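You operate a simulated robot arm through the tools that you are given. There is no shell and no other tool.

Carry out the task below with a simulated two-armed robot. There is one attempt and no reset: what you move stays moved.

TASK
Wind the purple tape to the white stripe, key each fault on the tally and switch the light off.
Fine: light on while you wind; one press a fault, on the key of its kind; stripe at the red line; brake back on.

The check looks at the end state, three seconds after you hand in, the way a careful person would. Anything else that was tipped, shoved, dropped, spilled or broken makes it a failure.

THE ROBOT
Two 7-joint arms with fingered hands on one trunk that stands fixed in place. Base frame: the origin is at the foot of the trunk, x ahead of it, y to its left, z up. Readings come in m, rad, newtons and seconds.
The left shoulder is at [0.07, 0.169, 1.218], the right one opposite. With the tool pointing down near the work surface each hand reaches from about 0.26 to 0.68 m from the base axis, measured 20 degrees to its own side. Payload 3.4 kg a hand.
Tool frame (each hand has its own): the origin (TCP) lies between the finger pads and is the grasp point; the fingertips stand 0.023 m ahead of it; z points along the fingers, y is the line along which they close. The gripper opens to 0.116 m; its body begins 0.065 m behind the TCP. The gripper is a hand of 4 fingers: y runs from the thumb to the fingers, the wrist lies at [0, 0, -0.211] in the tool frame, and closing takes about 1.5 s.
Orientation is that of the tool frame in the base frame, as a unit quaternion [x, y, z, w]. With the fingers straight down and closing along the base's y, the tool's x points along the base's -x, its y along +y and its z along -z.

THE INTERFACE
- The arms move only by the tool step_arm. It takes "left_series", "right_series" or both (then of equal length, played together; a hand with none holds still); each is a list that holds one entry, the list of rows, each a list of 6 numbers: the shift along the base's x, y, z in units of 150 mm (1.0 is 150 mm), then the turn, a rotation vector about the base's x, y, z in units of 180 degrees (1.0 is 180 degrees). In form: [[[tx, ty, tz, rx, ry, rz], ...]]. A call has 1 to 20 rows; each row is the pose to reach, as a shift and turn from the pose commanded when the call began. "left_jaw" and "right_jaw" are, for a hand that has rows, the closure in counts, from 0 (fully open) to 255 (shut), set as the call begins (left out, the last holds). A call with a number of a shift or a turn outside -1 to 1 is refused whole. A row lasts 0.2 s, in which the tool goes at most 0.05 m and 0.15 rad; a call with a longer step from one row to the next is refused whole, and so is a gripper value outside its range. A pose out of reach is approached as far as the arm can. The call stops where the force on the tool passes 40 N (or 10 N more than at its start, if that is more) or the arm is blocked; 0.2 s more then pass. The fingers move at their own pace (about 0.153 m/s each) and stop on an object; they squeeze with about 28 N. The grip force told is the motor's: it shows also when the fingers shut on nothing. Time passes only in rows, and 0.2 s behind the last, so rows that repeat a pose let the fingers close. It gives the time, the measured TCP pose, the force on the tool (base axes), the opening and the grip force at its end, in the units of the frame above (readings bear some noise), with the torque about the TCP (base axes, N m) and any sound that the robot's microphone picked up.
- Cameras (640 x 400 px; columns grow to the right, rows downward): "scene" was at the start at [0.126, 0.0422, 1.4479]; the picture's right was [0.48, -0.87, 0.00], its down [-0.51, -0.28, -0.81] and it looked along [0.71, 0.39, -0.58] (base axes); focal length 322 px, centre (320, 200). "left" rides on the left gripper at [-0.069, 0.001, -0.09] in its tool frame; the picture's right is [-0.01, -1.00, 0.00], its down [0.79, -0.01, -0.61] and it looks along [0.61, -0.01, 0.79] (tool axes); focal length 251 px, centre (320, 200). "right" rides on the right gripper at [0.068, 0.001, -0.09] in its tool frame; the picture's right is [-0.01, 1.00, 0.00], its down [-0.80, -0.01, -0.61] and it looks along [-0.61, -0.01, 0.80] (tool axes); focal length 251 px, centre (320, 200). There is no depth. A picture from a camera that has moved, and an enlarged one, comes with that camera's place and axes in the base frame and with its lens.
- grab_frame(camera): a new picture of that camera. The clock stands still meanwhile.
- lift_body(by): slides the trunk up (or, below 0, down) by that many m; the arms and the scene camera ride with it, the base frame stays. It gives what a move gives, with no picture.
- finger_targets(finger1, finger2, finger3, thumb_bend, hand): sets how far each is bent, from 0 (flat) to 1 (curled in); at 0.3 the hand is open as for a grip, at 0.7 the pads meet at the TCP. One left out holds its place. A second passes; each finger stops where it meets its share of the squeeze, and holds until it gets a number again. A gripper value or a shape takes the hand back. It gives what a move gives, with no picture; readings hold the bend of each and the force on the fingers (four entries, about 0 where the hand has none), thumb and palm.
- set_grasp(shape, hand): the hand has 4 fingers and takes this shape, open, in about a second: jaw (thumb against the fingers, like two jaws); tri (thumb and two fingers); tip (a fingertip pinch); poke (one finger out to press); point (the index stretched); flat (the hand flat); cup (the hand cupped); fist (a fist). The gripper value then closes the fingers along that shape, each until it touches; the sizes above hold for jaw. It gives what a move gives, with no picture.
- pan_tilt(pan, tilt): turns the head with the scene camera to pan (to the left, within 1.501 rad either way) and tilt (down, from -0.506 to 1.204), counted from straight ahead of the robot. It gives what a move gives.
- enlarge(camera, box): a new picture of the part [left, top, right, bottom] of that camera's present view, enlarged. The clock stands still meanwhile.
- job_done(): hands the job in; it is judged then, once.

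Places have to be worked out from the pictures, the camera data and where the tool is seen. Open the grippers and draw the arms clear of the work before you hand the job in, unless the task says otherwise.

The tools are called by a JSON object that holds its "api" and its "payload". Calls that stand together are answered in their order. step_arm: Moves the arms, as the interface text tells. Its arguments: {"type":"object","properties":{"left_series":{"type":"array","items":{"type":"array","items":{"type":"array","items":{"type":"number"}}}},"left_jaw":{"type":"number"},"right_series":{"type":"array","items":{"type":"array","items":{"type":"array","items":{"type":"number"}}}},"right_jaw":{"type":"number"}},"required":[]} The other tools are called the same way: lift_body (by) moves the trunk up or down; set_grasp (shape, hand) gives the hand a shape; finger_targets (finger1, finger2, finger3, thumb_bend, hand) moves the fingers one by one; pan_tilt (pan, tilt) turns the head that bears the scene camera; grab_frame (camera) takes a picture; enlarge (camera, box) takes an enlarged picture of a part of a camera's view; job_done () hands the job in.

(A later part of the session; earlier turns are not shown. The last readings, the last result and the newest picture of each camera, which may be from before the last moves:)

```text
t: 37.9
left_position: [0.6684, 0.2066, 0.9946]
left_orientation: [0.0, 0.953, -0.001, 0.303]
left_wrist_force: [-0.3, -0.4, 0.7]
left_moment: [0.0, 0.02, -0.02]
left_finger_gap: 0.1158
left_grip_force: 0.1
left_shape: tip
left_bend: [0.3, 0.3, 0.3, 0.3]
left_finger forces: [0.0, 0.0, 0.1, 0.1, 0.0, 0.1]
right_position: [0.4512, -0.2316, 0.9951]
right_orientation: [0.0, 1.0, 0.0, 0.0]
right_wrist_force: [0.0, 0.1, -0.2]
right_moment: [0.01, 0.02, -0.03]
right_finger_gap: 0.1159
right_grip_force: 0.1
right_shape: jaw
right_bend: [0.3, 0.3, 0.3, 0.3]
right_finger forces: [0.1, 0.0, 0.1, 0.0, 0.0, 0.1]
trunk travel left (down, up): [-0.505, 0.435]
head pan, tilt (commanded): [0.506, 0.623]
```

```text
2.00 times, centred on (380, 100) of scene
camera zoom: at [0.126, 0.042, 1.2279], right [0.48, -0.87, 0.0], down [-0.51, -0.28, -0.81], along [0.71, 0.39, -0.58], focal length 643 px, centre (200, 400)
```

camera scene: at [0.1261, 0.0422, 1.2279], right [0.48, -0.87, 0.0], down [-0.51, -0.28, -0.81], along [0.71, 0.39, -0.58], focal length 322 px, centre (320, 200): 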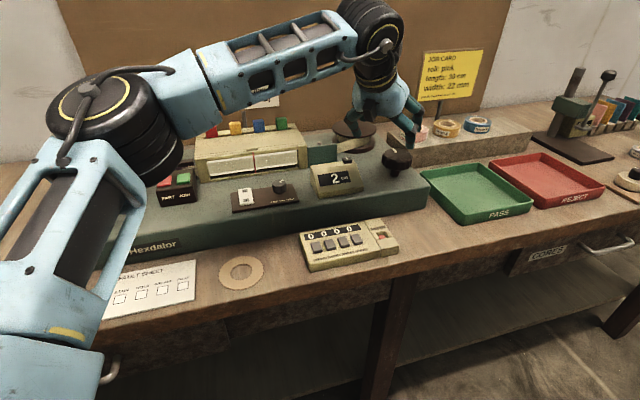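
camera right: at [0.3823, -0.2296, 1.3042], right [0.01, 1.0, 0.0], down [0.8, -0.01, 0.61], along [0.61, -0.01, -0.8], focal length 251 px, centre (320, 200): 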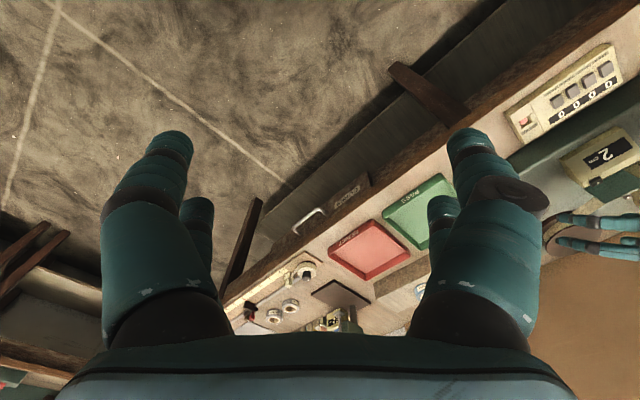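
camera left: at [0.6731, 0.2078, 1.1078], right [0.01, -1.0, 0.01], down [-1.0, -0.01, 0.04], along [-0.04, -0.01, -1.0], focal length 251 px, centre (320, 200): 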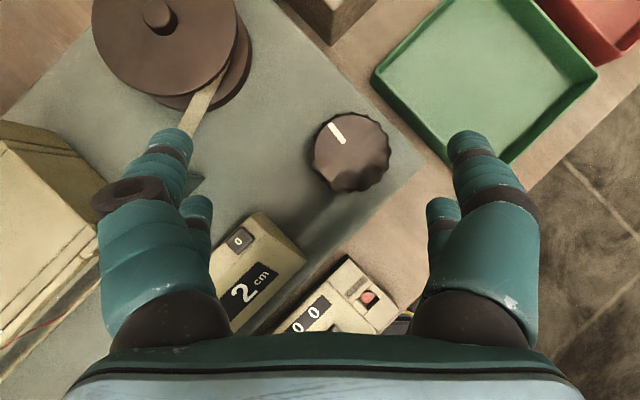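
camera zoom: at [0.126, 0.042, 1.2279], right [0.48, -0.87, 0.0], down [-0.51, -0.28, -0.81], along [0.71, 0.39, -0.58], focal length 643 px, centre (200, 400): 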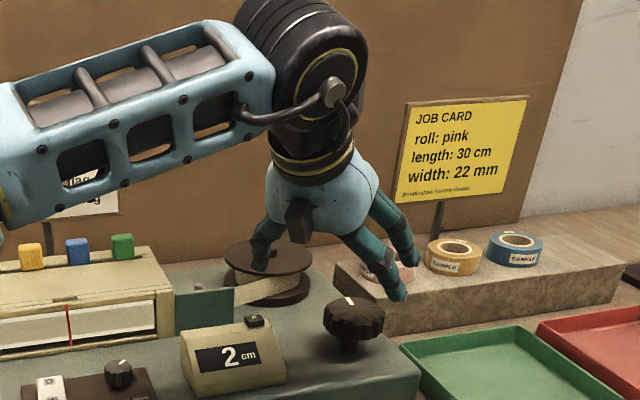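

The tip shape opens like the jaw. I test whether the arm can reach the pinch position, TCP about (0.675, 0.184, 0.96), from here.

{"api": "step_arm", "payload": {"left_series": [[[0.02, -0.07, 0, 0, 0, 0], [0.04, -0.15, -0.1, 0, 0, 0], [0.04, -0.15, -0.2, 0, 0, 0]]]}}

```text
t: 38.7
left_position: [0.6652, 0.1906, 0.9615]
left_orientation: [0.001, 0.953, -0.001, 0.302]
left_wrist_force: [0.1, -0.8, 0.9]
left_moment: [0.0, -0.01, -0.02]
left_finger_gap: 0.1157
left_grip_force: 0.1
left_shape: tip
left_bend: [0.3, 0.3, 0.3, 0.3]
left_finger forces: [0.0, 0.0, 0.0, 0.0, 0.1, 0.1]
left hand out of reach, approached as far as the arm can: row 1, 2, 3
right_position: [0.4511, -0.2308, 0.9946]
right_orientation: [-0.001, 1.0, 0.0, 0.0]
right_wrist_force: [-0.8, 0.2, -0.9]
right_moment: [-0.05, -0.01, 0.02]
right_finger_gap: 0.116
right_grip_force: 0.0
right_shape: jaw
right_bend: [0.3, 0.3, 0.3, 0.3]
right_finger forces: [0.1, 0.1, 0.0, 0.0, 0.0, 0.1]
trunk travel left (down, up): [-0.505, 0.435]
head pan, tilt (commanded): [0.506, 0.623]
```

Only ~1 cm short. I tilt 10° further, which draws the wrist back, and push forward again.

{"api": "step_arm", "payload": {"left_series": [[[0, 0, 0, 0, -0.03, 0], [0.03, -0.02, 0, 0, -0.06, 0], [0.06, -0.04, 0, 0, -0.06, 0], [0.1, -0.045, 0, 0, -0.06, 0], [0.15, -0.045, 0, 0, -0.06, 0]]]}}

```text
t: 39.9
left_position: [0.6882, 0.1824, 0.9628]
left_orientation: [0.0, 0.921, -0.001, 0.39]
left_wrist_force: [-0.3, 0.3, 0.4]
left_moment: [-0.01, -0.03, 0.01]
left_finger_gap: 0.1156
left_grip_force: 0.0
left_shape: tip
left_bend: [0.3, 0.3, 0.3, 0.3]
left_finger forces: [0.1, 0.1, 0.1, 0.1, 0.0, 0.0]
right_position: [0.4519, -0.2316, 0.9939]
right_orientation: [0.0, 1.0, 0.0, -0.001]
right_wrist_force: [0.2, 0.3, -0.2]
right_moment: [0.01, -0.01, 0.0]
right_finger_gap: 0.1159
right_grip_force: 0.1
right_shape: jaw
right_bend: [0.3, 0.3, 0.3, 0.3]
right_finger forces: [0.1, 0.1, 0.1, 0.0, 0.0, 0.0]
trunk travel left (down, up): [-0.505, 0.435]
head pan, tilt (commanded): [0.506, 0.623]
```

With 46° of tilt the arm reaches (0.688, 0.182) freely. I close the 'tip' shape in the air above the knob to see what the other two fingers do.

{"api": "step_arm", "payload": {"left_series": [[[0, 0, 0.1, 0, 0, 0], [0, 0, 0.2, 0, 0, 0], [0, 0, 0.2, 0, 0, 0], [0, 0, 0.2, 0, 0, 0], [0, 0, 0.2, 0, 0, 0], [0, 0, 0.2, 0, 0, 0], [0, 0, 0.2, 0, 0, 0]]], "left_jaw": 140}}

{"api": "grab_frame", "payload": {"camera": "left"}}

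{"api": "enlarge", "payload": {"camera": "scene", "box": [320, 30, 460, 200]}}

```text
t: 41.5
left_position: [0.6874, 0.1817, 0.9934]
left_orientation: [0.001, 0.921, -0.001, 0.391]
left_wrist_force: [-0.4, -0.6, -0.1]
left_moment: [0.03, 0.05, -0.02]
left_finger_gap: 0.0527
left_grip_force: 0.0
left_shape: tip
left_bend: [0.73, 0.73, 0.73, 0.76]
left_finger forces: [0.0, 0.1, 0.1, 0.0, 0.1, 0.0]
right_position: [0.4508, -0.2307, 0.9943]
right_orientation: [0.0, 1.0, 0.001, 0.0]
right_wrist_force: [-0.6, 0.5, 0.4]
right_moment: [-0.01, 0.02, 0.03]
right_finger_gap: 0.116
right_grip_force: 0.1
right_shape: jaw
right_bend: [0.3, 0.3, 0.3, 0.3]
right_finger forces: [0.0, 0.0, 0.1, 0.1, 0.0, 0.1]
trunk travel left (down, up): [-0.505, 0.435]
head pan, tilt (commanded): [0.506, 0.623]
```

```text
taken
camera left: at [0.6711, 0.1836, 1.1049], right [0.01, -1.0, 0.01], down [-0.99, -0.01, -0.15], along [0.15, -0.01, -0.99], focal length 251 px, centre (320, 200)
```

left: 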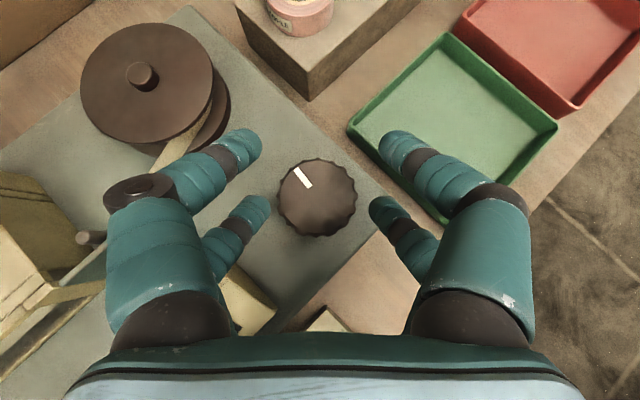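

```text
2.35 times, centred on (390, 115) of scene
camera zoom: at [0.126, 0.042, 1.2279], right [0.48, -0.87, 0.0], down [-0.51, -0.28, -0.81], along [0.71, 0.39, -0.58], focal length 756 px, centre (155, 400)
```

zoom: 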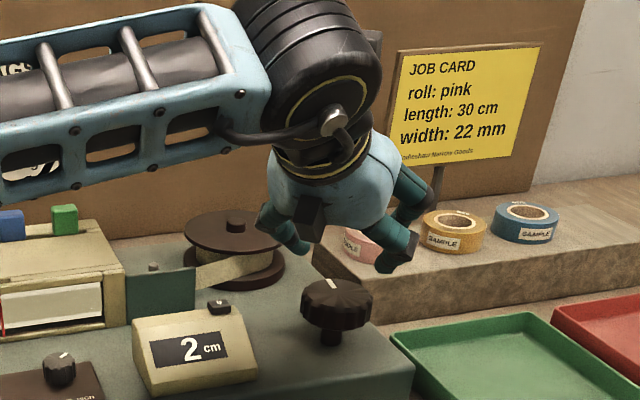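

The knob is confirmed at (0.700, 0.184). To pinch with only finger1 and thumb, I set the poke shape (which curls fingers 2 and 3 well back) and then open finger1 and thumb alone.

{"api": "set_grasp", "payload": {"hand": "left", "shape": "poke"}}

{"api": "finger_targets", "payload": {"hand": "left", "finger1": 0.4, "thumb_bend": 0.4}}

{"api": "grab_frame", "payload": {"camera": "left"}}

{"api": "enlarge", "payload": {"camera": "scene", "box": [320, 30, 460, 200]}}

```text
t: 42.4
left_position: [0.687, 0.1827, 0.9931]
left_orientation: [0.001, 0.92, -0.001, 0.391]
left_wrist_force: [0.2, 0.6, 0.1]
left_moment: [-0.03, 0.04, -0.01]
left_finger_gap: 0.0
left_grip_force: 0.0
left_shape: poke
left_bend: [1.0, 1.0, 1.0, 0.28]
left_finger forces: [0.0, 0.0, 0.0, 0.0, 0.0, 0.0]
right_position: [0.4515, -0.2307, 0.9943]
right_orientation: [0.001, 1.0, 0.001, 0.0]
right_wrist_force: [0.1, 0.2, -0.1]
right_moment: [0.02, -0.02, 0.0]
right_finger_gap: 0.1159
right_grip_force: 0.1
right_shape: jaw
right_bend: [0.3, 0.3, 0.3, 0.3]
right_finger forces: [0.1, 0.0, 0.1, 0.0, 0.0, 0.1]
trunk travel left (down, up): [-0.505, 0.435]
head pan, tilt (commanded): [0.506, 0.623]
```

```text
t: 43.4
left_position: [0.6865, 0.1818, 0.9936]
left_orientation: [0.001, 0.92, -0.001, 0.391]
left_wrist_force: [0.2, 1.1, -0.3]
left_moment: [0.02, 0.0, 0.02]
left_finger_gap: 0.0873
left_grip_force: 0.0
left_shape: fingers
left_bend: [0.4, 1.0, 1.0, 0.4]
left_finger forces: [0.0, 0.0, 0.0, 0.0, 0.1, 0.0]
right_position: [0.451, -0.2308, 0.9937]
right_orientation: [0.0, 1.0, 0.0, 0.0]
right_wrist_force: [1.0, -0.7, 0.0]
right_moment: [0.0, -0.01, 0.01]
right_finger_gap: 0.1161
right_grip_force: 0.0
right_shape: jaw
right_bend: [0.3, 0.3, 0.3, 0.3]
right_finger forces: [0.0, 0.0, 0.1, 0.0, 0.0, 0.0]
trunk travel left (down, up): [-0.505, 0.435]
head pan, tilt (commanded): [0.506, 0.623]
```

```text
taken
camera left: at [0.6711, 0.1836, 1.1048], right [0.01, -1.0, 0.01], down [-0.99, -0.01, -0.15], along [0.15, -0.01, -0.99], focal length 251 px, centre (320, 200)
```

left: 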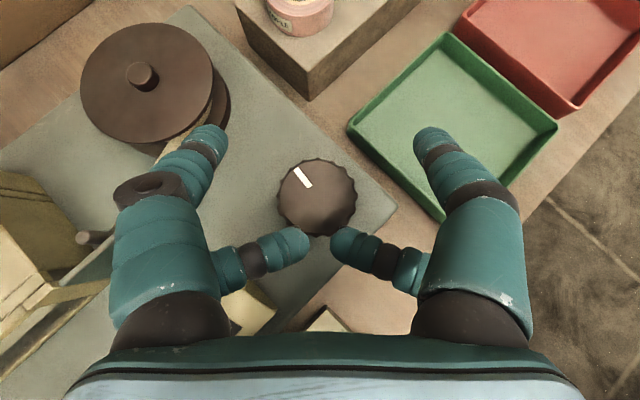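

```text
2.35 times, centred on (390, 115) of scene
camera zoom: at [0.126, 0.042, 1.2279], right [0.48, -0.87, 0.0], down [-0.51, -0.28, -0.81], along [0.71, 0.39, -0.58], focal length 756 px, centre (155, 400)
```

zoom: 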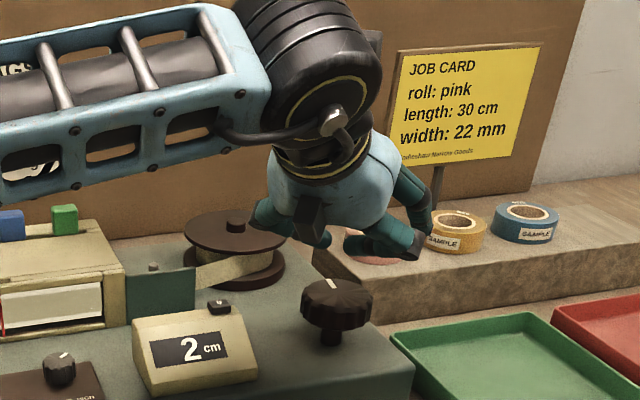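

Finger1 and thumb now stand open (gap 0.087) with fingers 2 and 3 tucked in. I descend part-way to TCP (0.6765, 0.184, 0.945) and check clearances.

{"api": "step_arm", "payload": {"left_series": [[[-0.03, 0.01, -0.1, 0, 0, 0], [-0.067, 0.013, -0.2, 0, 0, 0], [-0.067, 0.013, -0.32, 0, 0, 0]]]}}

{"api": "grab_frame", "payload": {"camera": "left"}}

{"api": "enlarge", "payload": {"camera": "scene", "box": [310, 80, 440, 200]}}

```text
t: 44.2
left_position: [0.6765, 0.1837, 0.9448]
left_orientation: [0.0, 0.921, -0.001, 0.39]
left_wrist_force: [0.8, 0.6, 0.1]
left_moment: [-0.01, 0.0, -0.02]
left_finger_gap: 0.0876
left_grip_force: 0.0
left_shape: fingers
left_bend: [0.4, 1.0, 1.0, 0.4]
left_finger forces: [0.0, 0.0, 0.1, 0.0, 0.0, 0.0]
right_position: [0.4506, -0.2312, 0.9945]
right_orientation: [0.0, 1.0, 0.0, -0.001]
right_wrist_force: [-0.2, 0.7, -0.2]
right_moment: [-0.01, -0.02, 0.04]
right_finger_gap: 0.1159
right_grip_force: 0.0
right_shape: jaw
right_bend: [0.3, 0.3, 0.3, 0.3]
right_finger forces: [0.1, 0.0, 0.0, 0.0, 0.1, 0.0]
trunk travel left (down, up): [-0.505, 0.435]
head pan, tilt (commanded): [0.506, 0.623]
```

```text
taken
camera left: at [0.6608, 0.1845, 1.057], right [0.01, -1.0, 0.01], down [-0.99, -0.01, -0.15], along [0.15, -0.01, -0.99], focal length 251 px, centre (320, 200)
```

left: 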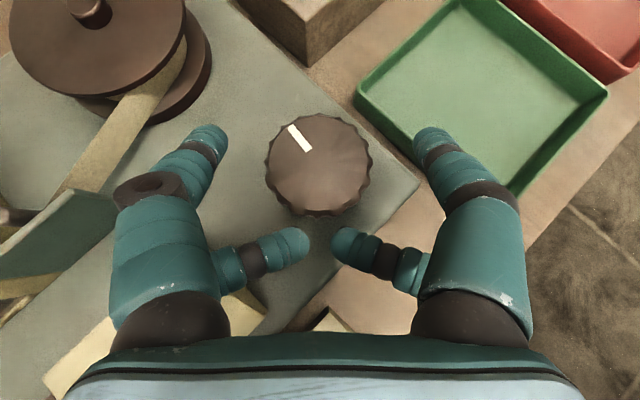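

```text
3.33 times, centred on (375, 140) of scene
camera zoom: at [0.1264, 0.0422, 1.2279], right [0.48, -0.87, 0.0], down [-0.51, -0.28, -0.81], along [0.71, 0.39, -0.58], focal length 1072 px, centre (137, 400)
```

zoom: 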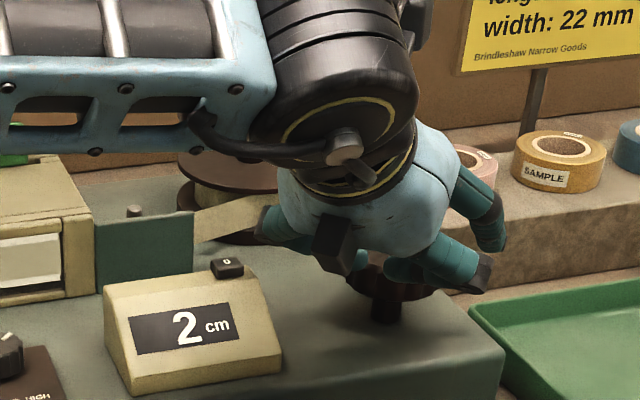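

The tucked finger on the counter side would foul the counter box at gripping depth, so instead I'll turn the knob by dragging its near rim with the poke thumb tip. I rise, take the poke shape again and set a 40° tilt on the near side of the knob.

{"api": "step_arm", "payload": {"left_series": [[[0, 0, 0.2, 0, 0, 0], [-0.1, 0, 0.33, 0, 0.02, 0], [-0.25, -0.02, 0.33, 0, 0.035, 0]]]}}

{"api": "set_grasp", "payload": {"hand": "left", "shape": "poke"}}

{"api": "step_arm", "payload": {"left_series": [[[0, 0, -0.2, 0, 0, 0], [0, 0, -0.36, 0, 0, 0]]]}}

{"api": "grab_frame", "payload": {"camera": "left"}}

{"api": "enlarge", "payload": {"camera": "scene", "box": [310, 80, 440, 200]}}

```text
t: 45.0
left_position: [0.6385, 0.1817, 0.9948]
left_orientation: [0.0, 0.941, -0.001, 0.34]
left_wrist_force: [-0.4, -0.2, -0.8]
left_moment: [0.01, -0.05, 0.05]
left_finger_gap: 0.0874
left_grip_force: 0.1
left_shape: fingers
left_bend: [0.4, 1.0, 1.0, 0.4]
left_finger forces: [0.0, 0.0, 0.0, 0.1, 0.0, 0.0]
right_position: [0.4514, -0.2307, 0.9945]
right_orientation: [0.0, 1.0, 0.0, 0.0]
right_wrist_force: [0.6, 0.1, 0.0]
right_moment: [-0.02, -0.01, -0.01]
right_finger_gap: 0.1159
right_grip_force: 0.1
right_shape: jaw
right_bend: [0.3, 0.3, 0.3, 0.3]
right_finger forces: [0.0, 0.0, 0.0, 0.0, 0.0, 0.0]
trunk travel left (down, up): [-0.505, 0.435]
head pan, tilt (commanded): [0.506, 0.623]
```

```text
t: 45.9
left_position: [0.6394, 0.1818, 0.9954]
left_orientation: [0.0, 0.941, -0.001, 0.339]
left_wrist_force: [-0.2, -0.7, 0.2]
left_moment: [-0.02, 0.01, -0.03]
left_finger_gap: 0.0
left_grip_force: 0.1
left_shape: poke
left_bend: [1.0, 1.0, 1.0, 0.28]
left_finger forces: [0.0, 0.0, 0.0, 0.0, 0.0, 0.0]
right_position: [0.4499, -0.2307, 0.9955]
right_orientation: [0.0, 1.0, -0.001, 0.001]
right_wrist_force: [0.0, -0.3, 0.4]
right_moment: [-0.02, 0.01, -0.01]
right_finger_gap: 0.1159
right_grip_force: 0.0
right_shape: jaw
right_bend: [0.3, 0.3, 0.3, 0.3]
right_finger forces: [0.1, 0.0, 0.0, 0.0, 0.1, 0.1]
trunk travel left (down, up): [-0.505, 0.435]
head pan, tilt (commanded): [0.506, 0.623]
```

```text
t: 46.5
left_position: [0.6406, 0.1792, 0.942]
left_orientation: [0.0, 0.941, -0.001, 0.339]
left_wrist_force: [0.0, 0.1, -0.3]
left_moment: [0.0, -0.04, 0.01]
left_finger_gap: 0.0001
left_grip_force: 0.1
left_shape: poke
left_bend: [1.0, 1.0, 1.0, 0.28]
left_finger forces: [0.0, 0.0, 0.0, 0.1, 0.1, 0.0]
right_position: [0.4514, -0.2306, 0.9939]
right_orientation: [0.0, 1.0, 0.0, 0.0]
right_wrist_force: [0.1, -0.9, -0.8]
right_moment: [-0.03, -0.01, -0.02]
right_finger_gap: 0.1158
right_grip_force: 0.1
right_shape: jaw
right_bend: [0.3, 0.3, 0.3, 0.3]
right_finger forces: [0.0, 0.0, 0.1, 0.0, 0.1, 0.1]
trunk travel left (down, up): [-0.505, 0.435]
head pan, tilt (commanded): [0.506, 0.623]
```

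```text
taken
camera left: at [0.6363, 0.1812, 1.0544], right [0.01, -1.0, 0.01], down [-1.0, -0.01, -0.04], along [0.04, -0.01, -1.0], focal length 251 px, centre (320, 200)
```

left: 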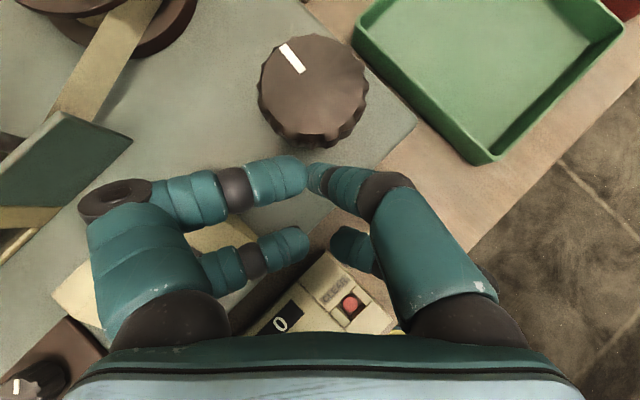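

```text
3.33 times, centred on (375, 140) of scene
camera zoom: at [0.1261, 0.0421, 1.2279], right [0.48, -0.87, 0.0], down [-0.51, -0.28, -0.81], along [0.71, 0.39, -0.58], focal length 1072 px, centre (137, 400)
```

zoom: 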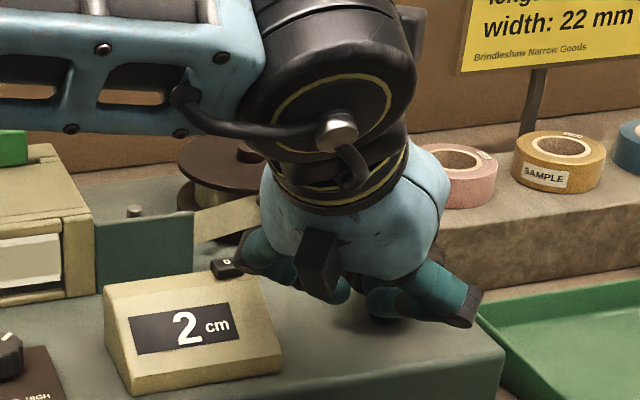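

The tip is on the near side of the knob with clearance from the counter. I move forward in small steps until the thumb feels the knob's rim.

{"api": "step_arm", "payload": {"left_series": [[[0.03, 0.02, -0.02, 0, 0, 0], [0.06, 0.03, -0.03, 0, 0, 0], [0.08, 0.03, -0.03, 0, 0, 0], [0.1, 0.03, -0.03, 0, 0, 0]]]}}

{"api": "enlarge", "payload": {"camera": "left", "box": [240, 20, 400, 220]}}

```text
t: 47.5
left_position: [0.6536, 0.186, 0.9366]
left_orientation: [0.0, 0.941, 0.0, 0.338]
left_wrist_force: [-11.7, -0.2, -2.5]
left_moment: [0.0, 0.3, -0.04]
left_finger_gap: 0.0001
left_grip_force: 0.1
left_shape: poke
left_bend: [1.0, 1.0, 1.0, 0.28]
left_finger forces: [0.1, 0.0, 0.0, 0.0, 12.2, 0.0]
right_position: [0.4497, -0.2308, 0.9949]
right_orientation: [0.0, 1.0, 0.0, 0.001]
right_wrist_force: [-0.7, -0.2, 1.1]
right_moment: [-0.01, -0.02, 0.0]
right_finger_gap: 0.116
right_grip_force: 0.0
right_shape: jaw
right_bend: [0.3, 0.3, 0.3, 0.3]
right_finger forces: [0.0, 0.0, 0.1, 0.0, 0.1, 0.0]
trunk travel left (down, up): [-0.505, 0.435]
head pan, tilt (commanded): [0.506, 0.623]
```

```text
2.00 times, centred on (320, 120) of left
camera zoom: at [0.6491, 0.1867, 1.0501], right [0.01, -1.0, 0.01], down [-1.0, -0.01, -0.04], along [0.04, -0.01, -1.0], focal length 503 px, centre (320, 360)
```

zoom: 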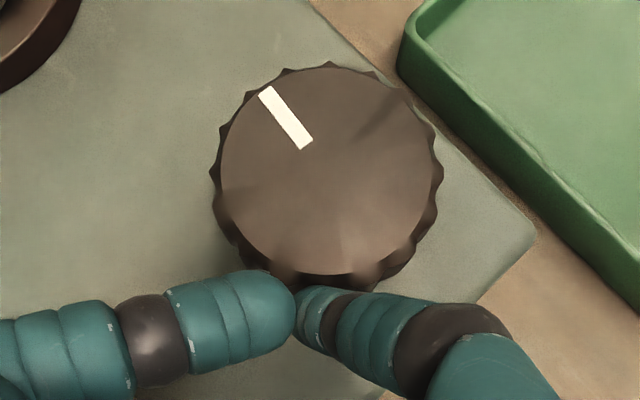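

Solid contact (12 N on the thumb). I drag the tip 2 cm toward −y along the rim and check whether the knob turns.

{"api": "step_arm", "payload": {"left_series": [[[0.001, -0.027, 0, 0, 0, 0], [0.006, -0.053, 0, 0, 0, 0], [0.014, -0.08, 0, 0, 0, 0], [0.025, -0.107, 0, 0, 0, 0], [0.041, -0.133, 0, 0, 0, 0]]]}}

{"api": "enlarge", "payload": {"camera": "left", "box": [240, 20, 400, 220]}}

{"api": "grab_frame", "payload": {"camera": "scene"}}

```text
t: 48.7
left_position: [0.6592, 0.1651, 0.938]
left_orientation: [0.0, 0.94, 0.0, 0.34]
left_wrist_force: [-6.4, 0.6, -0.4]
left_moment: [-0.02, 0.06, 0.04]
left_finger_gap: 0.0
left_grip_force: 0.0
left_shape: poke
left_bend: [1.0, 1.0, 1.0, 0.28]
left_finger forces: [0.0, 0.0, 0.0, 0.1, 5.5, 0.0]
right_position: [0.4492, -0.2307, 0.9961]
right_orientation: [0.0, 1.0, 0.0, 0.001]
right_wrist_force: [-0.4, 0.0, -0.1]
right_moment: [0.03, 0.02, -0.05]
right_finger_gap: 0.1159
right_grip_force: 0.0
right_shape: jaw
right_bend: [0.3, 0.3, 0.3, 0.3]
right_finger forces: [0.0, 0.0, 0.0, 0.0, 0.0, 0.1]
trunk travel left (down, up): [-0.505, 0.435]
head pan, tilt (commanded): [0.506, 0.623]
```

```text
2.00 times, centred on (320, 120) of left
camera zoom: at [0.655, 0.1667, 1.0504], right [0.01, -1.0, 0.01], down [-1.0, -0.01, -0.04], along [0.04, -0.01, -1.0], focal length 503 px, centre (320, 360)
```

zoom: 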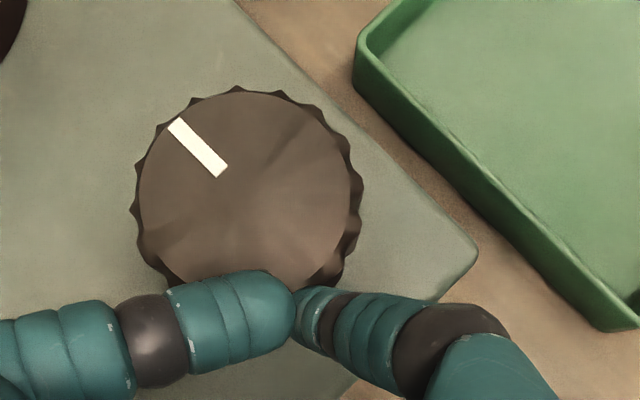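

```text
taken
camera scene: at [0.1242, 0.0424, 1.2281], right [0.48, -0.87, 0.0], down [-0.51, -0.28, -0.81], along [0.71, 0.39, -0.58], focal length 322 px, centre (320, 200)
```

scene: 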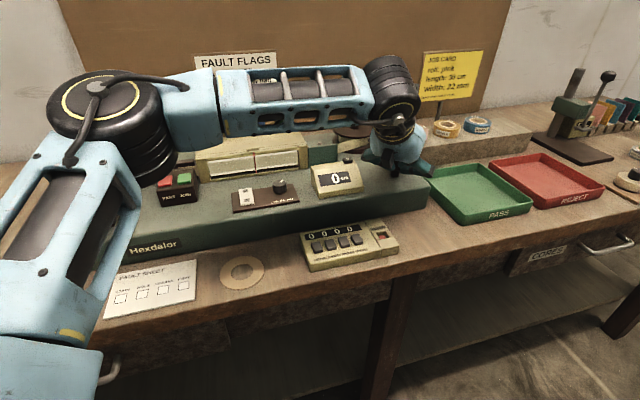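

The knob mark turned a little counterclockwise and the counter looks changed. I zoom on the counter, window and knob.

{"api": "enlarge", "payload": {"camera": "scene", "box": [300, 150, 370, 200]}}

{"api": "enlarge", "payload": {"camera": "scene", "box": [180, 130, 340, 200]}}

```text
8.00 times, centred on (335, 175) of scene
camera zoom: at [0.1242, 0.0424, 1.2281], right [0.48, -0.87, 0.0], down [-0.51, -0.28, -0.81], along [0.71, 0.39, -0.58], focal length 2572 px, centre (200, 400)
```

zoom: 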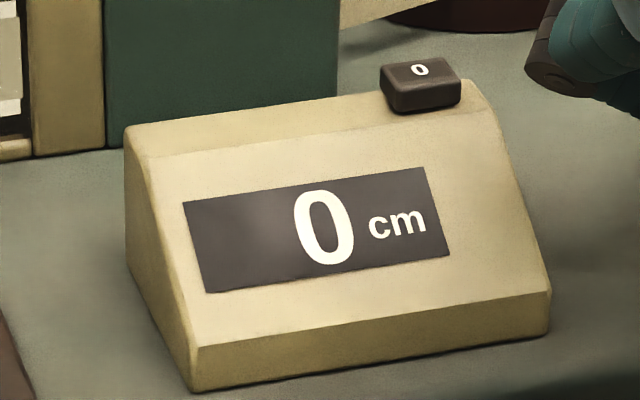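

```text
4.00 times, centred on (260, 165) of scene
camera zoom: at [0.1242, 0.0424, 1.2281], right [0.48, -0.87, 0.0], down [-0.51, -0.28, -0.81], along [0.71, 0.39, -0.58], focal length 1286 px, centre (560, 340)
```

zoom: 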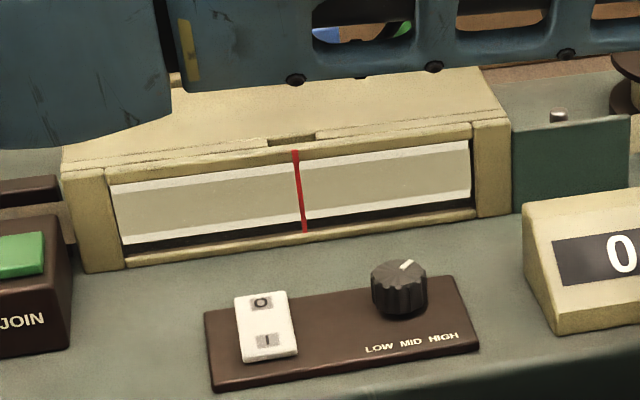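

CCW ran the counter back from 2 to 0 (its end stop), so clockwise is the winding direction. I drag the tip back toward +y with the same pressure, a small stroke first.

{"api": "step_arm", "payload": {"left_series": [[[-0.01, 0.025, 0, 0, 0, 0], [-0.017, 0.05, 0, 0, 0, 0], [-0.022, 0.075, 0, 0, 0, 0]]]}}

{"api": "enlarge", "payload": {"camera": "left", "box": [240, 20, 400, 220]}}

{"api": "enlarge", "payload": {"camera": "scene", "box": [180, 130, 370, 210]}}

```text
t: 49.5
left_position: [0.6539, 0.1749, 0.9384]
left_orientation: [0.0, 0.94, 0.0, 0.34]
left_wrist_force: [-11.2, -2.6, -0.3]
left_moment: [-0.06, 0.2, -0.1]
left_finger_gap: 0.0
left_grip_force: 0.1
left_shape: poke
left_bend: [1.0, 1.0, 1.0, 0.27]
left_finger forces: [0.0, 0.1, 0.0, 0.0, 11.4, 0.0]
right_position: [0.4498, -0.2324, 0.9956]
right_orientation: [-0.001, 1.0, 0.0, 0.001]
right_wrist_force: [0.5, 0.7, -0.7]
right_moment: [-0.04, -0.02, 0.0]
right_finger_gap: 0.1158
right_grip_force: 0.1
right_shape: jaw
right_bend: [0.3, 0.3, 0.3, 0.3]
right_finger forces: [0.0, 0.0, 0.0, 0.0, 0.0, 0.0]
trunk travel left (down, up): [-0.505, 0.435]
head pan, tilt (commanded): [0.506, 0.623]
```

```text
2.00 times, centred on (320, 120) of left
camera zoom: at [0.6502, 0.1777, 1.0502], right [0.01, -1.0, 0.01], down [-1.0, -0.01, -0.04], along [0.04, -0.01, -1.0], focal length 503 px, centre (320, 360)
```

zoom: 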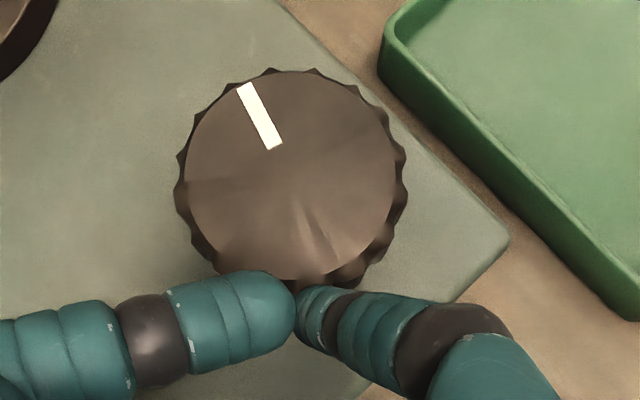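

```text
3.37 times, centred on (275, 170) of scene
camera zoom: at [0.1233, 0.0415, 1.2282], right [0.48, -0.87, 0.0], down [-0.51, -0.28, -0.81], along [0.71, 0.39, -0.58], focal length 1083 px, centre (472, 301)
```

zoom: 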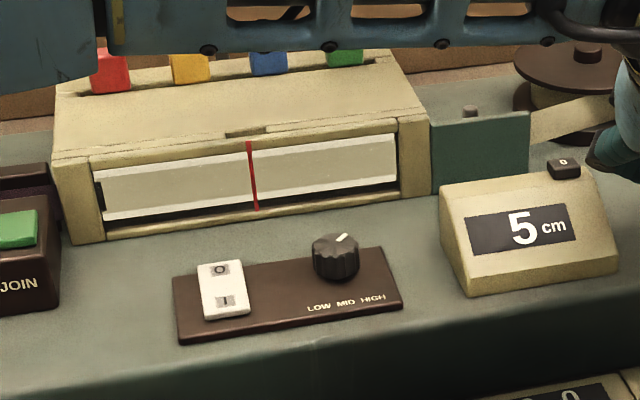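

Clockwise works: 5 cm now and no slip. I continue the stroke to y≈0.184.

{"api": "step_arm", "payload": {"left_series": [[[-0.003, 0.02, 0, 0, 0, 0], [-0.005, 0.04, 0, 0, 0, 0], [-0.005, 0.06, 0, 0, 0, 0]]]}}

{"api": "enlarge", "payload": {"camera": "scene", "box": [180, 130, 370, 210]}}

{"api": "enlarge", "payload": {"camera": "left", "box": [240, 20, 400, 220]}}

```text
t: 50.3
left_position: [0.6546, 0.19, 0.9373]
left_orientation: [-0.002, 0.94, 0.001, 0.34]
left_wrist_force: [-17.5, 3.8, -3.5]
left_moment: [0.06, 0.48, 0.07]
left_finger_gap: 0.0
left_grip_force: 0.1
left_shape: poke
left_bend: [1.0, 1.0, 1.0, 0.3]
left_finger forces: [0.0, 0.0, 0.0, 0.0, 19.7, 0.1]
right_position: [0.4481, -0.2292, 0.9963]
right_orientation: [-0.001, 1.0, 0.0, 0.002]
right_wrist_force: [0.3, -0.6, -0.3]
right_moment: [0.01, -0.02, 0.01]
right_finger_gap: 0.1159
right_grip_force: 0.0
right_shape: jaw
right_bend: [0.3, 0.3, 0.3, 0.3]
right_finger forces: [0.0, 0.0, 0.0, 0.0, 0.0, 0.1]
trunk travel left (down, up): [-0.505, 0.435]
head pan, tilt (commanded): [0.506, 0.623]
```

```text
3.37 times, centred on (275, 170) of scene
camera zoom: at [0.1219, 0.0429, 1.2283], right [0.49, -0.87, 0.0], down [-0.51, -0.28, -0.81], along [0.71, 0.39, -0.58], focal length 1083 px, centre (472, 301)
```

zoom: 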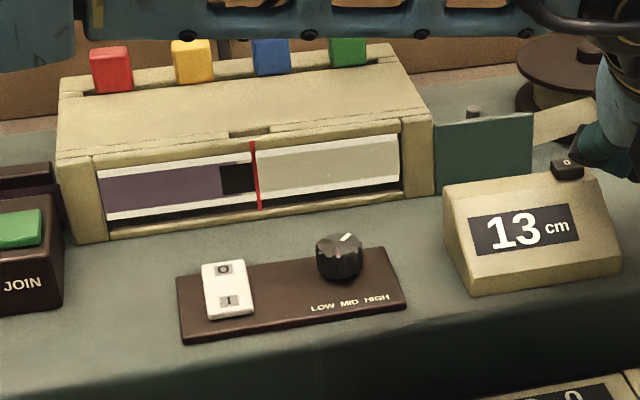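

```text
2.00 times, centred on (320, 120) of left
camera zoom: at [0.6495, 0.1898, 1.0509], right [0.01, -1.0, 0.01], down [-1.0, -0.01, -0.04], along [0.04, -0.01, -1.0], focal length 503 px, centre (320, 360)
```

zoom: 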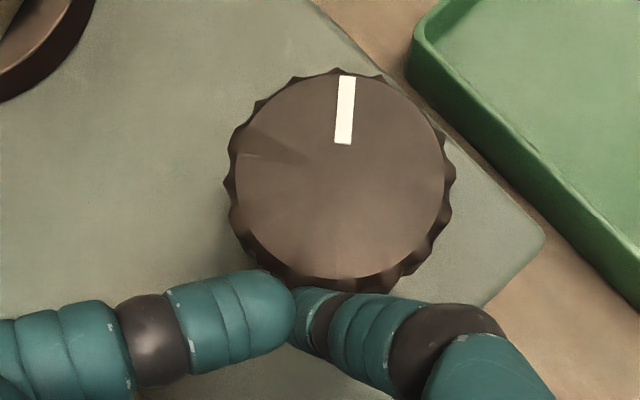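

13 cm: the purple tape has entered, with a dark splice just left of the red line. I look at the window closely before going on.

{"api": "enlarge", "payload": {"camera": "scene", "box": [203, 160, 309, 200]}}

```text
6.04 times, centred on (256, 180) of scene
camera zoom: at [0.1219, 0.0429, 1.2283], right [0.49, -0.87, 0.0], down [-0.51, -0.28, -0.81], along [0.71, 0.39, -0.58], focal length 1941 px, centre (706, 321)
```

zoom: 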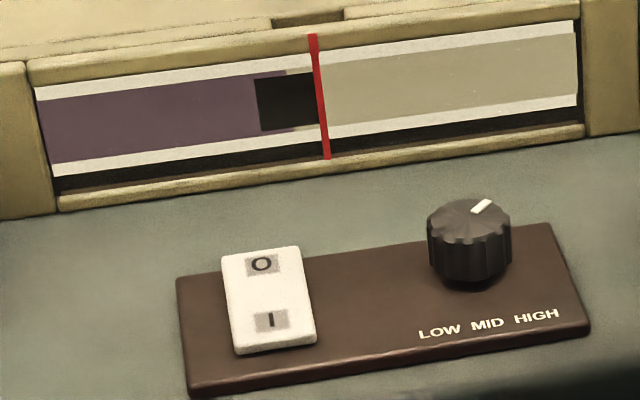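

{"api": "enlarge", "payload": {"camera": "scene", "box": [205, 168, 261, 198]}}

```text
11.43 times, centred on (233, 183) of scene
camera zoom: at [0.1219, 0.0429, 1.2283], right [0.49, -0.87, 0.0], down [-0.51, -0.28, -0.81], along [0.71, 0.39, -0.58], focal length 3674 px, centre (1314, 394)
```

zoom: 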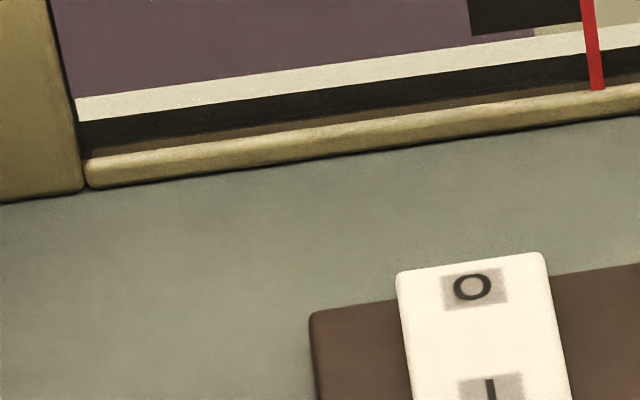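

The tape lies at rows ~157–176, so I aim the zoom there.

{"api": "enlarge", "payload": {"camera": "scene", "box": [205, 150, 265, 185]}}

```text
10.67 times, centred on (235, 168) of scene
camera zoom: at [0.1219, 0.0429, 1.2283], right [0.49, -0.87, 0.0], down [-0.51, -0.28, -0.81], along [0.71, 0.39, -0.58], focal length 3429 px, centre (1227, 547)
```

zoom: 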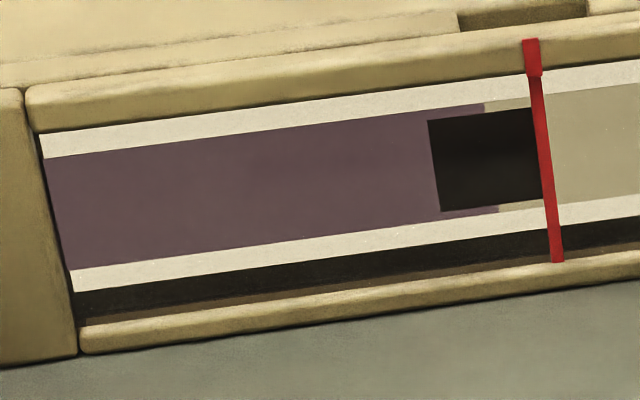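

No fault on the first part of the purple. I retract the tip, go back to the right, and make the next stroke of ~15 mm.

{"api": "step_arm", "payload": {"left_series": [[[-0.08, 0, 0, 0, 0, 0], [-0.08, -0.06, 0, 0, 0, 0], [-0.08, -0.127, 0, 0, 0, 0], [-0.03, -0.127, 0, 0, 0, 0], [0.008, -0.127, 0, 0, 0, 0]]]}}

{"api": "enlarge", "payload": {"camera": "scene", "box": [190, 130, 370, 200]}}

```text
t: 51.5
left_position: [0.6576, 0.1658, 0.9361]
left_orientation: [0.0, 0.94, -0.001, 0.34]
left_wrist_force: [-1.5, -0.6, -0.8]
left_moment: [-0.01, 0.02, -0.03]
left_finger_gap: 0.0002
left_grip_force: 0.1
left_shape: poke
left_bend: [1.0, 1.0, 1.0, 0.27]
left_finger forces: [0.0, 0.1, 0.1, 0.0, 1.8, 0.0]
right_position: [0.4508, -0.2318, 0.9956]
right_orientation: [-0.001, 1.0, 0.0, 0.0]
right_wrist_force: [-0.7, 0.2, 0.3]
right_moment: [0.0, -0.02, 0.0]
right_finger_gap: 0.1158
right_grip_force: 0.1
right_shape: jaw
right_bend: [0.3, 0.3, 0.3, 0.3]
right_finger forces: [0.0, 0.1, 0.1, 0.0, 0.0, 0.0]
trunk travel left (down, up): [-0.505, 0.435]
head pan, tilt (commanded): [0.506, 0.623]
```

```text
3.56 times, centred on (280, 165) of scene
camera zoom: at [0.1256, 0.0419, 1.228], right [0.48, -0.87, 0.0], down [-0.51, -0.28, -0.81], along [0.71, 0.39, -0.58], focal length 1143 px, centre (462, 324)
```

zoom: 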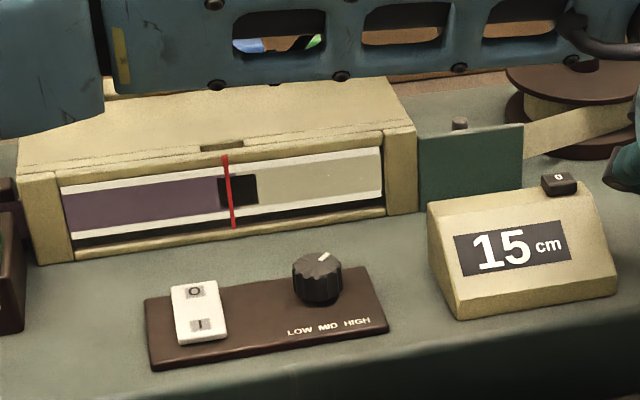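

Counter 15 cm, the purple's start is now at the red line. I press in ~2.5 mm and drag 15 mm toward +y.

{"api": "step_arm", "payload": {"left_series": [[[0.017, 0, 0, 0, 0, 0], [0.008, 0.025, 0, 0, 0, 0], [0.001, 0.05, 0, 0, 0, 0], [-0.004, 0.075, 0, 0, 0, 0], [-0.006, 0.1, 0, 0, 0, 0]]]}}

{"api": "enlarge", "payload": {"camera": "scene", "box": [190, 130, 370, 200]}}

{"api": "enlarge", "payload": {"camera": "scene", "box": [205, 150, 265, 185]}}

```text
t: 52.7
left_position: [0.6532, 0.1795, 0.9372]
left_orientation: [0.0, 0.94, 0.0, 0.34]
left_wrist_force: [-20.4, -5.2, -6.6]
left_moment: [-0.05, 0.5, -0.15]
left_finger_gap: 0.0
left_grip_force: 0.0
left_shape: poke
left_bend: [1.0, 1.0, 1.0, 0.26]
left_finger forces: [0.0, 0.0, 0.1, 0.0, 20.6, 0.0]
right_position: [0.4477, -0.2306, 0.9949]
right_orientation: [0.0, 1.0, 0.0, 0.001]
right_wrist_force: [0.0, -0.6, 0.1]
right_moment: [0.01, -0.03, 0.0]
right_finger_gap: 0.1157
right_grip_force: 0.0
right_shape: jaw
right_bend: [0.3, 0.3, 0.3, 0.3]
right_finger forces: [0.0, 0.0, 0.0, 0.1, 0.0, 0.0]
trunk travel left (down, up): [-0.505, 0.435]
head pan, tilt (commanded): [0.506, 0.623]
```

```text
3.56 times, centred on (280, 165) of scene
camera zoom: at [0.1224, 0.0414, 1.2283], right [0.48, -0.87, 0.0], down [-0.51, -0.28, -0.81], along [0.71, 0.39, -0.58], focal length 1143 px, centre (462, 324)
```

zoom: 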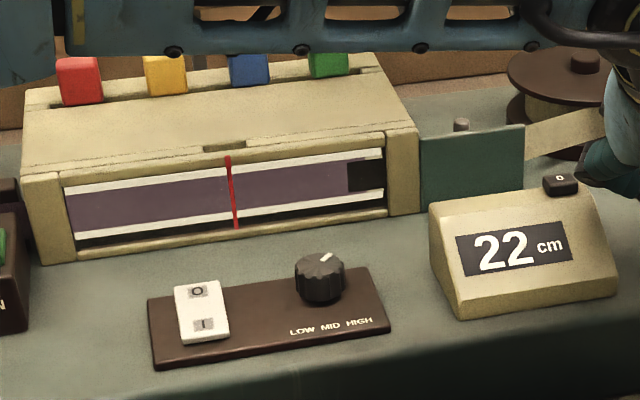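

```text
10.67 times, centred on (235, 168) of scene
camera zoom: at [0.1224, 0.0414, 1.2283], right [0.48, -0.87, 0.0], down [-0.51, -0.28, -0.81], along [0.71, 0.39, -0.58], focal length 3429 px, centre (1227, 547)
```

zoom: 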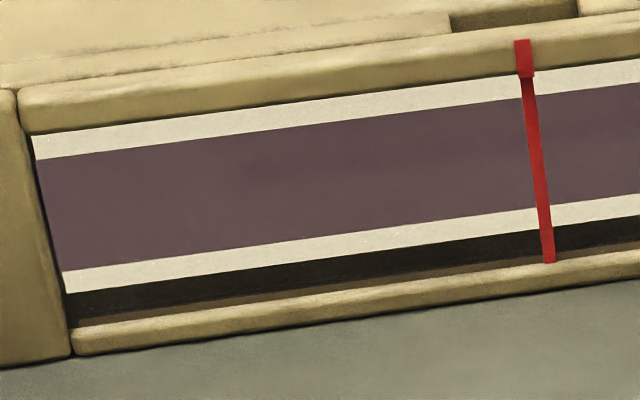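

22 cm and still clean purple on both halves. Next stroke: retract, return to the right, press and drag about 10 mm.

{"api": "step_arm", "payload": {"left_series": [[[-0.08, 0, 0, 0, 0, 0], [-0.08, -0.07, 0, 0, 0, 0], [-0.08, -0.14, 0, 0, 0, 0], [0.0, -0.14, 0, 0, 0, 0], [0.043, -0.14, 0, 0, 0, 0], [0.022, -0.107, 0, 0, 0, 0], [0.007, -0.073, 0, 0, 0, 0]]]}}

{"api": "enlarge", "payload": {"camera": "scene", "box": [190, 130, 370, 200]}}

{"api": "enlarge", "payload": {"camera": "scene", "box": [205, 150, 265, 185]}}

```text
t: 54.3
left_position: [0.657, 0.1701, 0.936]
left_orientation: [0.001, 0.941, 0.0, 0.339]
left_wrist_force: [-7.4, -1.4, -1.4]
left_moment: [-0.05, 0.1, -0.04]
left_finger_gap: 0.0002
left_grip_force: 0.0
left_shape: poke
left_bend: [1.0, 1.0, 1.0, 0.28]
left_finger forces: [0.1, 0.1, 0.1, 0.1, 7.4, 0.1]
left hand out of reach, approached as far as the arm can: row 5
right_position: [0.4511, -0.232, 0.9951]
right_orientation: [0.0, 1.0, 0.0, 0.0]
right_wrist_force: [0.1, -0.6, -0.7]
right_moment: [-0.02, -0.01, -0.02]
right_finger_gap: 0.1159
right_grip_force: 0.1
right_shape: jaw
right_bend: [0.3, 0.3, 0.3, 0.3]
right_finger forces: [0.0, 0.0, 0.1, 0.1, 0.1, 0.1]
trunk travel left (down, up): [-0.505, 0.435]
head pan, tilt (commanded): [0.506, 0.623]
```

```text
3.56 times, centred on (280, 165) of scene
camera zoom: at [0.1247, 0.0411, 1.2281], right [0.48, -0.88, 0.0], down [-0.51, -0.28, -0.81], along [0.71, 0.39, -0.58], focal length 1143 px, centre (462, 324)
```

zoom: 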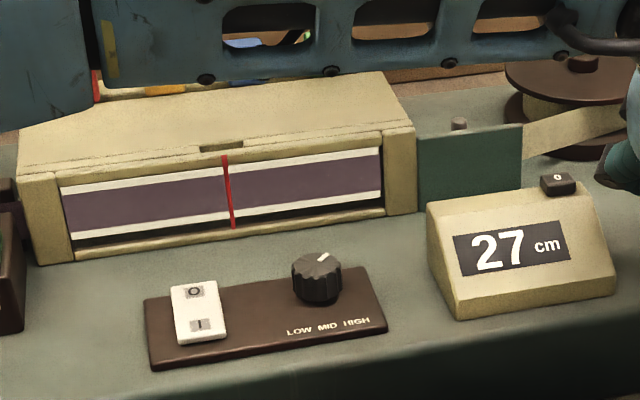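

```text
10.67 times, centred on (235, 168) of scene
camera zoom: at [0.1247, 0.0411, 1.2281], right [0.48, -0.88, 0.0], down [-0.51, -0.28, -0.81], along [0.71, 0.39, -0.58], focal length 3429 px, centre (1227, 547)
```

zoom: 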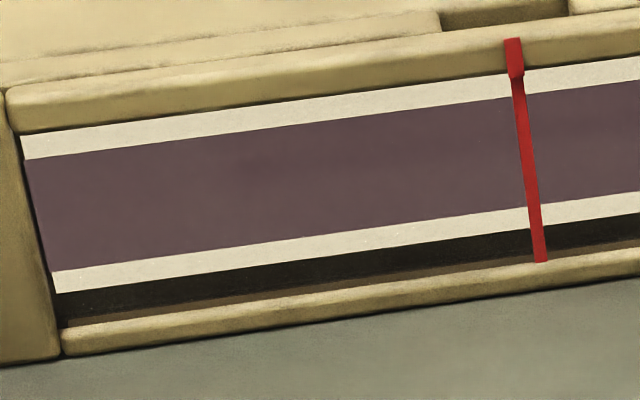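

27 cm, still clean. I carry on with the rest of this stroke (~14 mm).

{"api": "step_arm", "payload": {"left_series": [[[-0.006, 0.025, 0, 0, 0, 0], [-0.01, 0.05, 0, 0, 0, 0], [-0.012, 0.075, 0, 0, 0, 0], [-0.012, 0.09, 0, 0, 0, 0]]]}}

{"api": "enlarge", "payload": {"camera": "scene", "box": [190, 130, 370, 200]}}

{"api": "enlarge", "payload": {"camera": "scene", "box": [205, 150, 265, 185]}}

```text
t: 55.3
left_position: [0.6536, 0.1855, 0.9367]
left_orientation: [-0.001, 0.94, 0.001, 0.34]
left_wrist_force: [-18.9, 2.7, -4.6]
left_moment: [0.02, 0.48, 0.01]
left_finger_gap: 0.0001
left_grip_force: 0.1
left_shape: poke
left_bend: [1.0, 1.0, 1.0, 0.29]
left_finger forces: [0.1, 0.0, 0.1, 0.0, 18.7, 0.1]
right_position: [0.4484, -0.2311, 0.9952]
right_orientation: [-0.001, 1.0, 0.0, 0.001]
right_wrist_force: [-0.7, 0.0, -0.3]
right_moment: [0.0, 0.0, -0.02]
right_finger_gap: 0.1158
right_grip_force: 0.1
right_shape: jaw
right_bend: [0.3, 0.3, 0.3, 0.3]
right_finger forces: [0.1, 0.1, 0.0, 0.1, 0.1, 0.1]
trunk travel left (down, up): [-0.505, 0.435]
head pan, tilt (commanded): [0.506, 0.623]
```

```text
3.56 times, centred on (280, 165) of scene
camera zoom: at [0.1228, 0.0427, 1.2282], right [0.48, -0.87, 0.0], down [-0.51, -0.28, -0.81], along [0.71, 0.39, -0.58], focal length 1143 px, centre (462, 324)
```

zoom: 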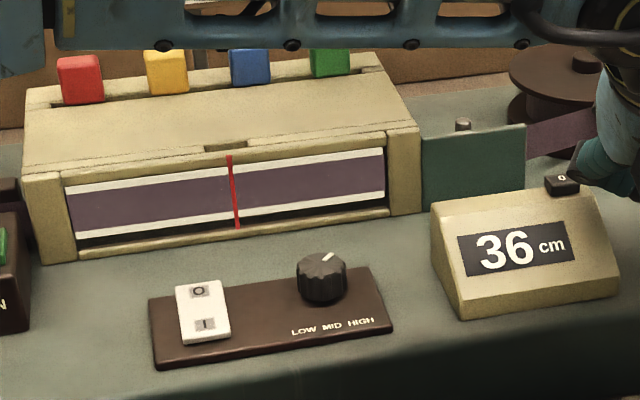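

```text
10.67 times, centred on (235, 168) of scene
camera zoom: at [0.1228, 0.0427, 1.2282], right [0.48, -0.87, 0.0], down [-0.51, -0.28, -0.81], along [0.71, 0.39, -0.58], focal length 3429 px, centre (1227, 547)
```

zoom: 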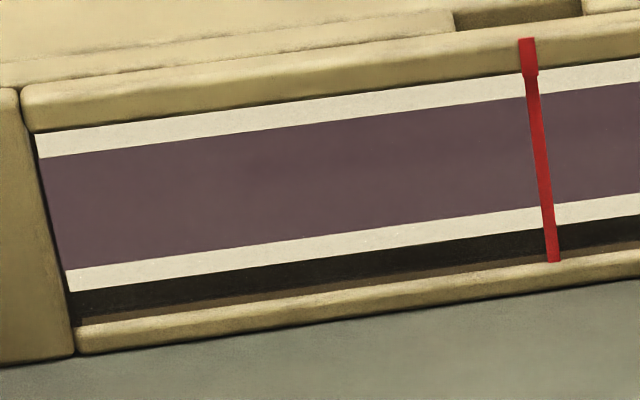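

36 cm, no fault seen in either half. Next stroke, about 10 mm again.

{"api": "step_arm", "payload": {"left_series": [[[-0.08, 0, 0, 0, 0, 0], [-0.08, -0.075, 0, 0, 0, 0], [-0.08, -0.15, 0, 0, 0, 0], [0.0, -0.15, 0, 0, 0, 0], [0.035, -0.15, 0, 0, 0, 0], [0.018, -0.117, 0, 0, 0, 0], [0.006, -0.083, 0, 0, 0, 0]]]}}

{"api": "enlarge", "payload": {"camera": "scene", "box": [190, 130, 370, 200]}}

{"api": "enlarge", "payload": {"camera": "scene", "box": [205, 150, 265, 185]}}

{"api": "enlarge", "payload": {"camera": "scene", "box": [248, 145, 308, 180]}}

```text
t: 56.9
left_position: [0.6565, 0.1718, 0.9358]
left_orientation: [-0.001, 0.94, 0.0, 0.34]
left_wrist_force: [-3.1, -2.4, 0.0]
left_moment: [0.0, 0.03, -0.01]
left_finger_gap: 0.0002
left_grip_force: 0.1
left_shape: poke
left_bend: [1.0, 1.0, 1.0, 0.28]
left_finger forces: [0.0, 0.0, 0.0, 0.0, 3.3, 0.0]
right_position: [0.4504, -0.2314, 0.9953]
right_orientation: [0.0, 1.0, 0.001, 0.0]
right_wrist_force: [-0.2, 0.6, 0.3]
right_moment: [0.0, 0.0, -0.03]
right_finger_gap: 0.1157
right_grip_force: 0.0
right_shape: jaw
right_bend: [0.3, 0.3, 0.3, 0.3]
right_finger forces: [0.0, 0.1, 0.0, 0.1, 0.0, 0.0]
trunk travel left (down, up): [-0.505, 0.435]
head pan, tilt (commanded): [0.506, 0.623]
```

```text
3.56 times, centred on (280, 165) of scene
camera zoom: at [0.1252, 0.0412, 1.228], right [0.48, -0.88, 0.0], down [-0.51, -0.28, -0.81], along [0.71, 0.39, -0.58], focal length 1143 px, centre (462, 324)
```

zoom: 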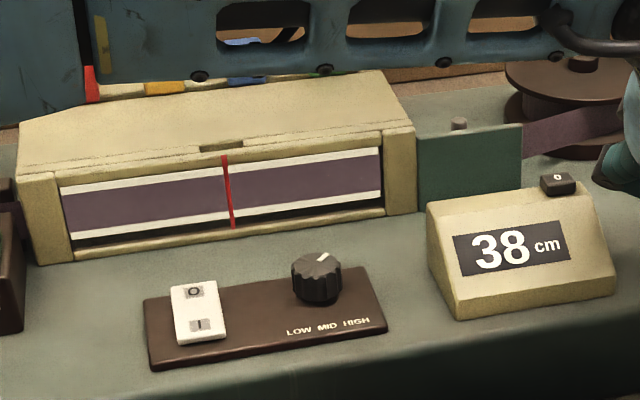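

```text
10.67 times, centred on (235, 168) of scene
camera zoom: at [0.1252, 0.0412, 1.228], right [0.48, -0.88, 0.0], down [-0.51, -0.28, -0.81], along [0.71, 0.39, -0.58], focal length 3429 px, centre (1227, 547)
```

zoom: 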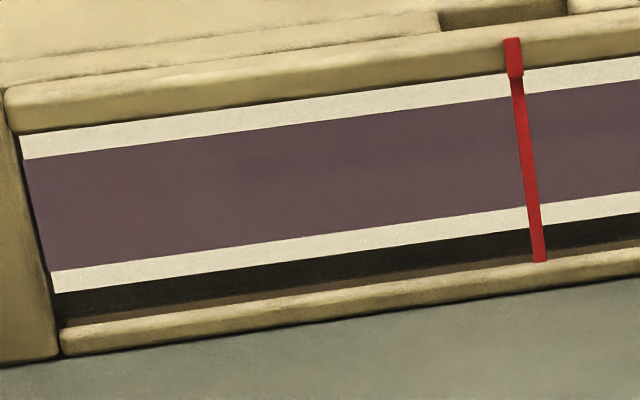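

```text
10.67 times, centred on (278, 162) of scene
camera zoom: at [0.1252, 0.0412, 1.228], right [0.48, -0.88, 0.0], down [-0.51, -0.28, -0.81], along [0.71, 0.39, -0.58], focal length 3429 px, centre (768, 600)
```

zoom: 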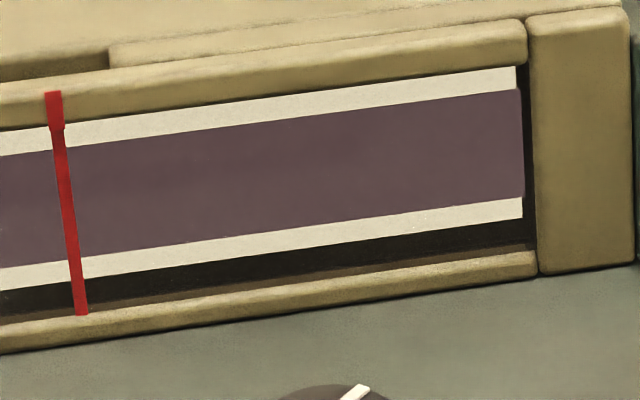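

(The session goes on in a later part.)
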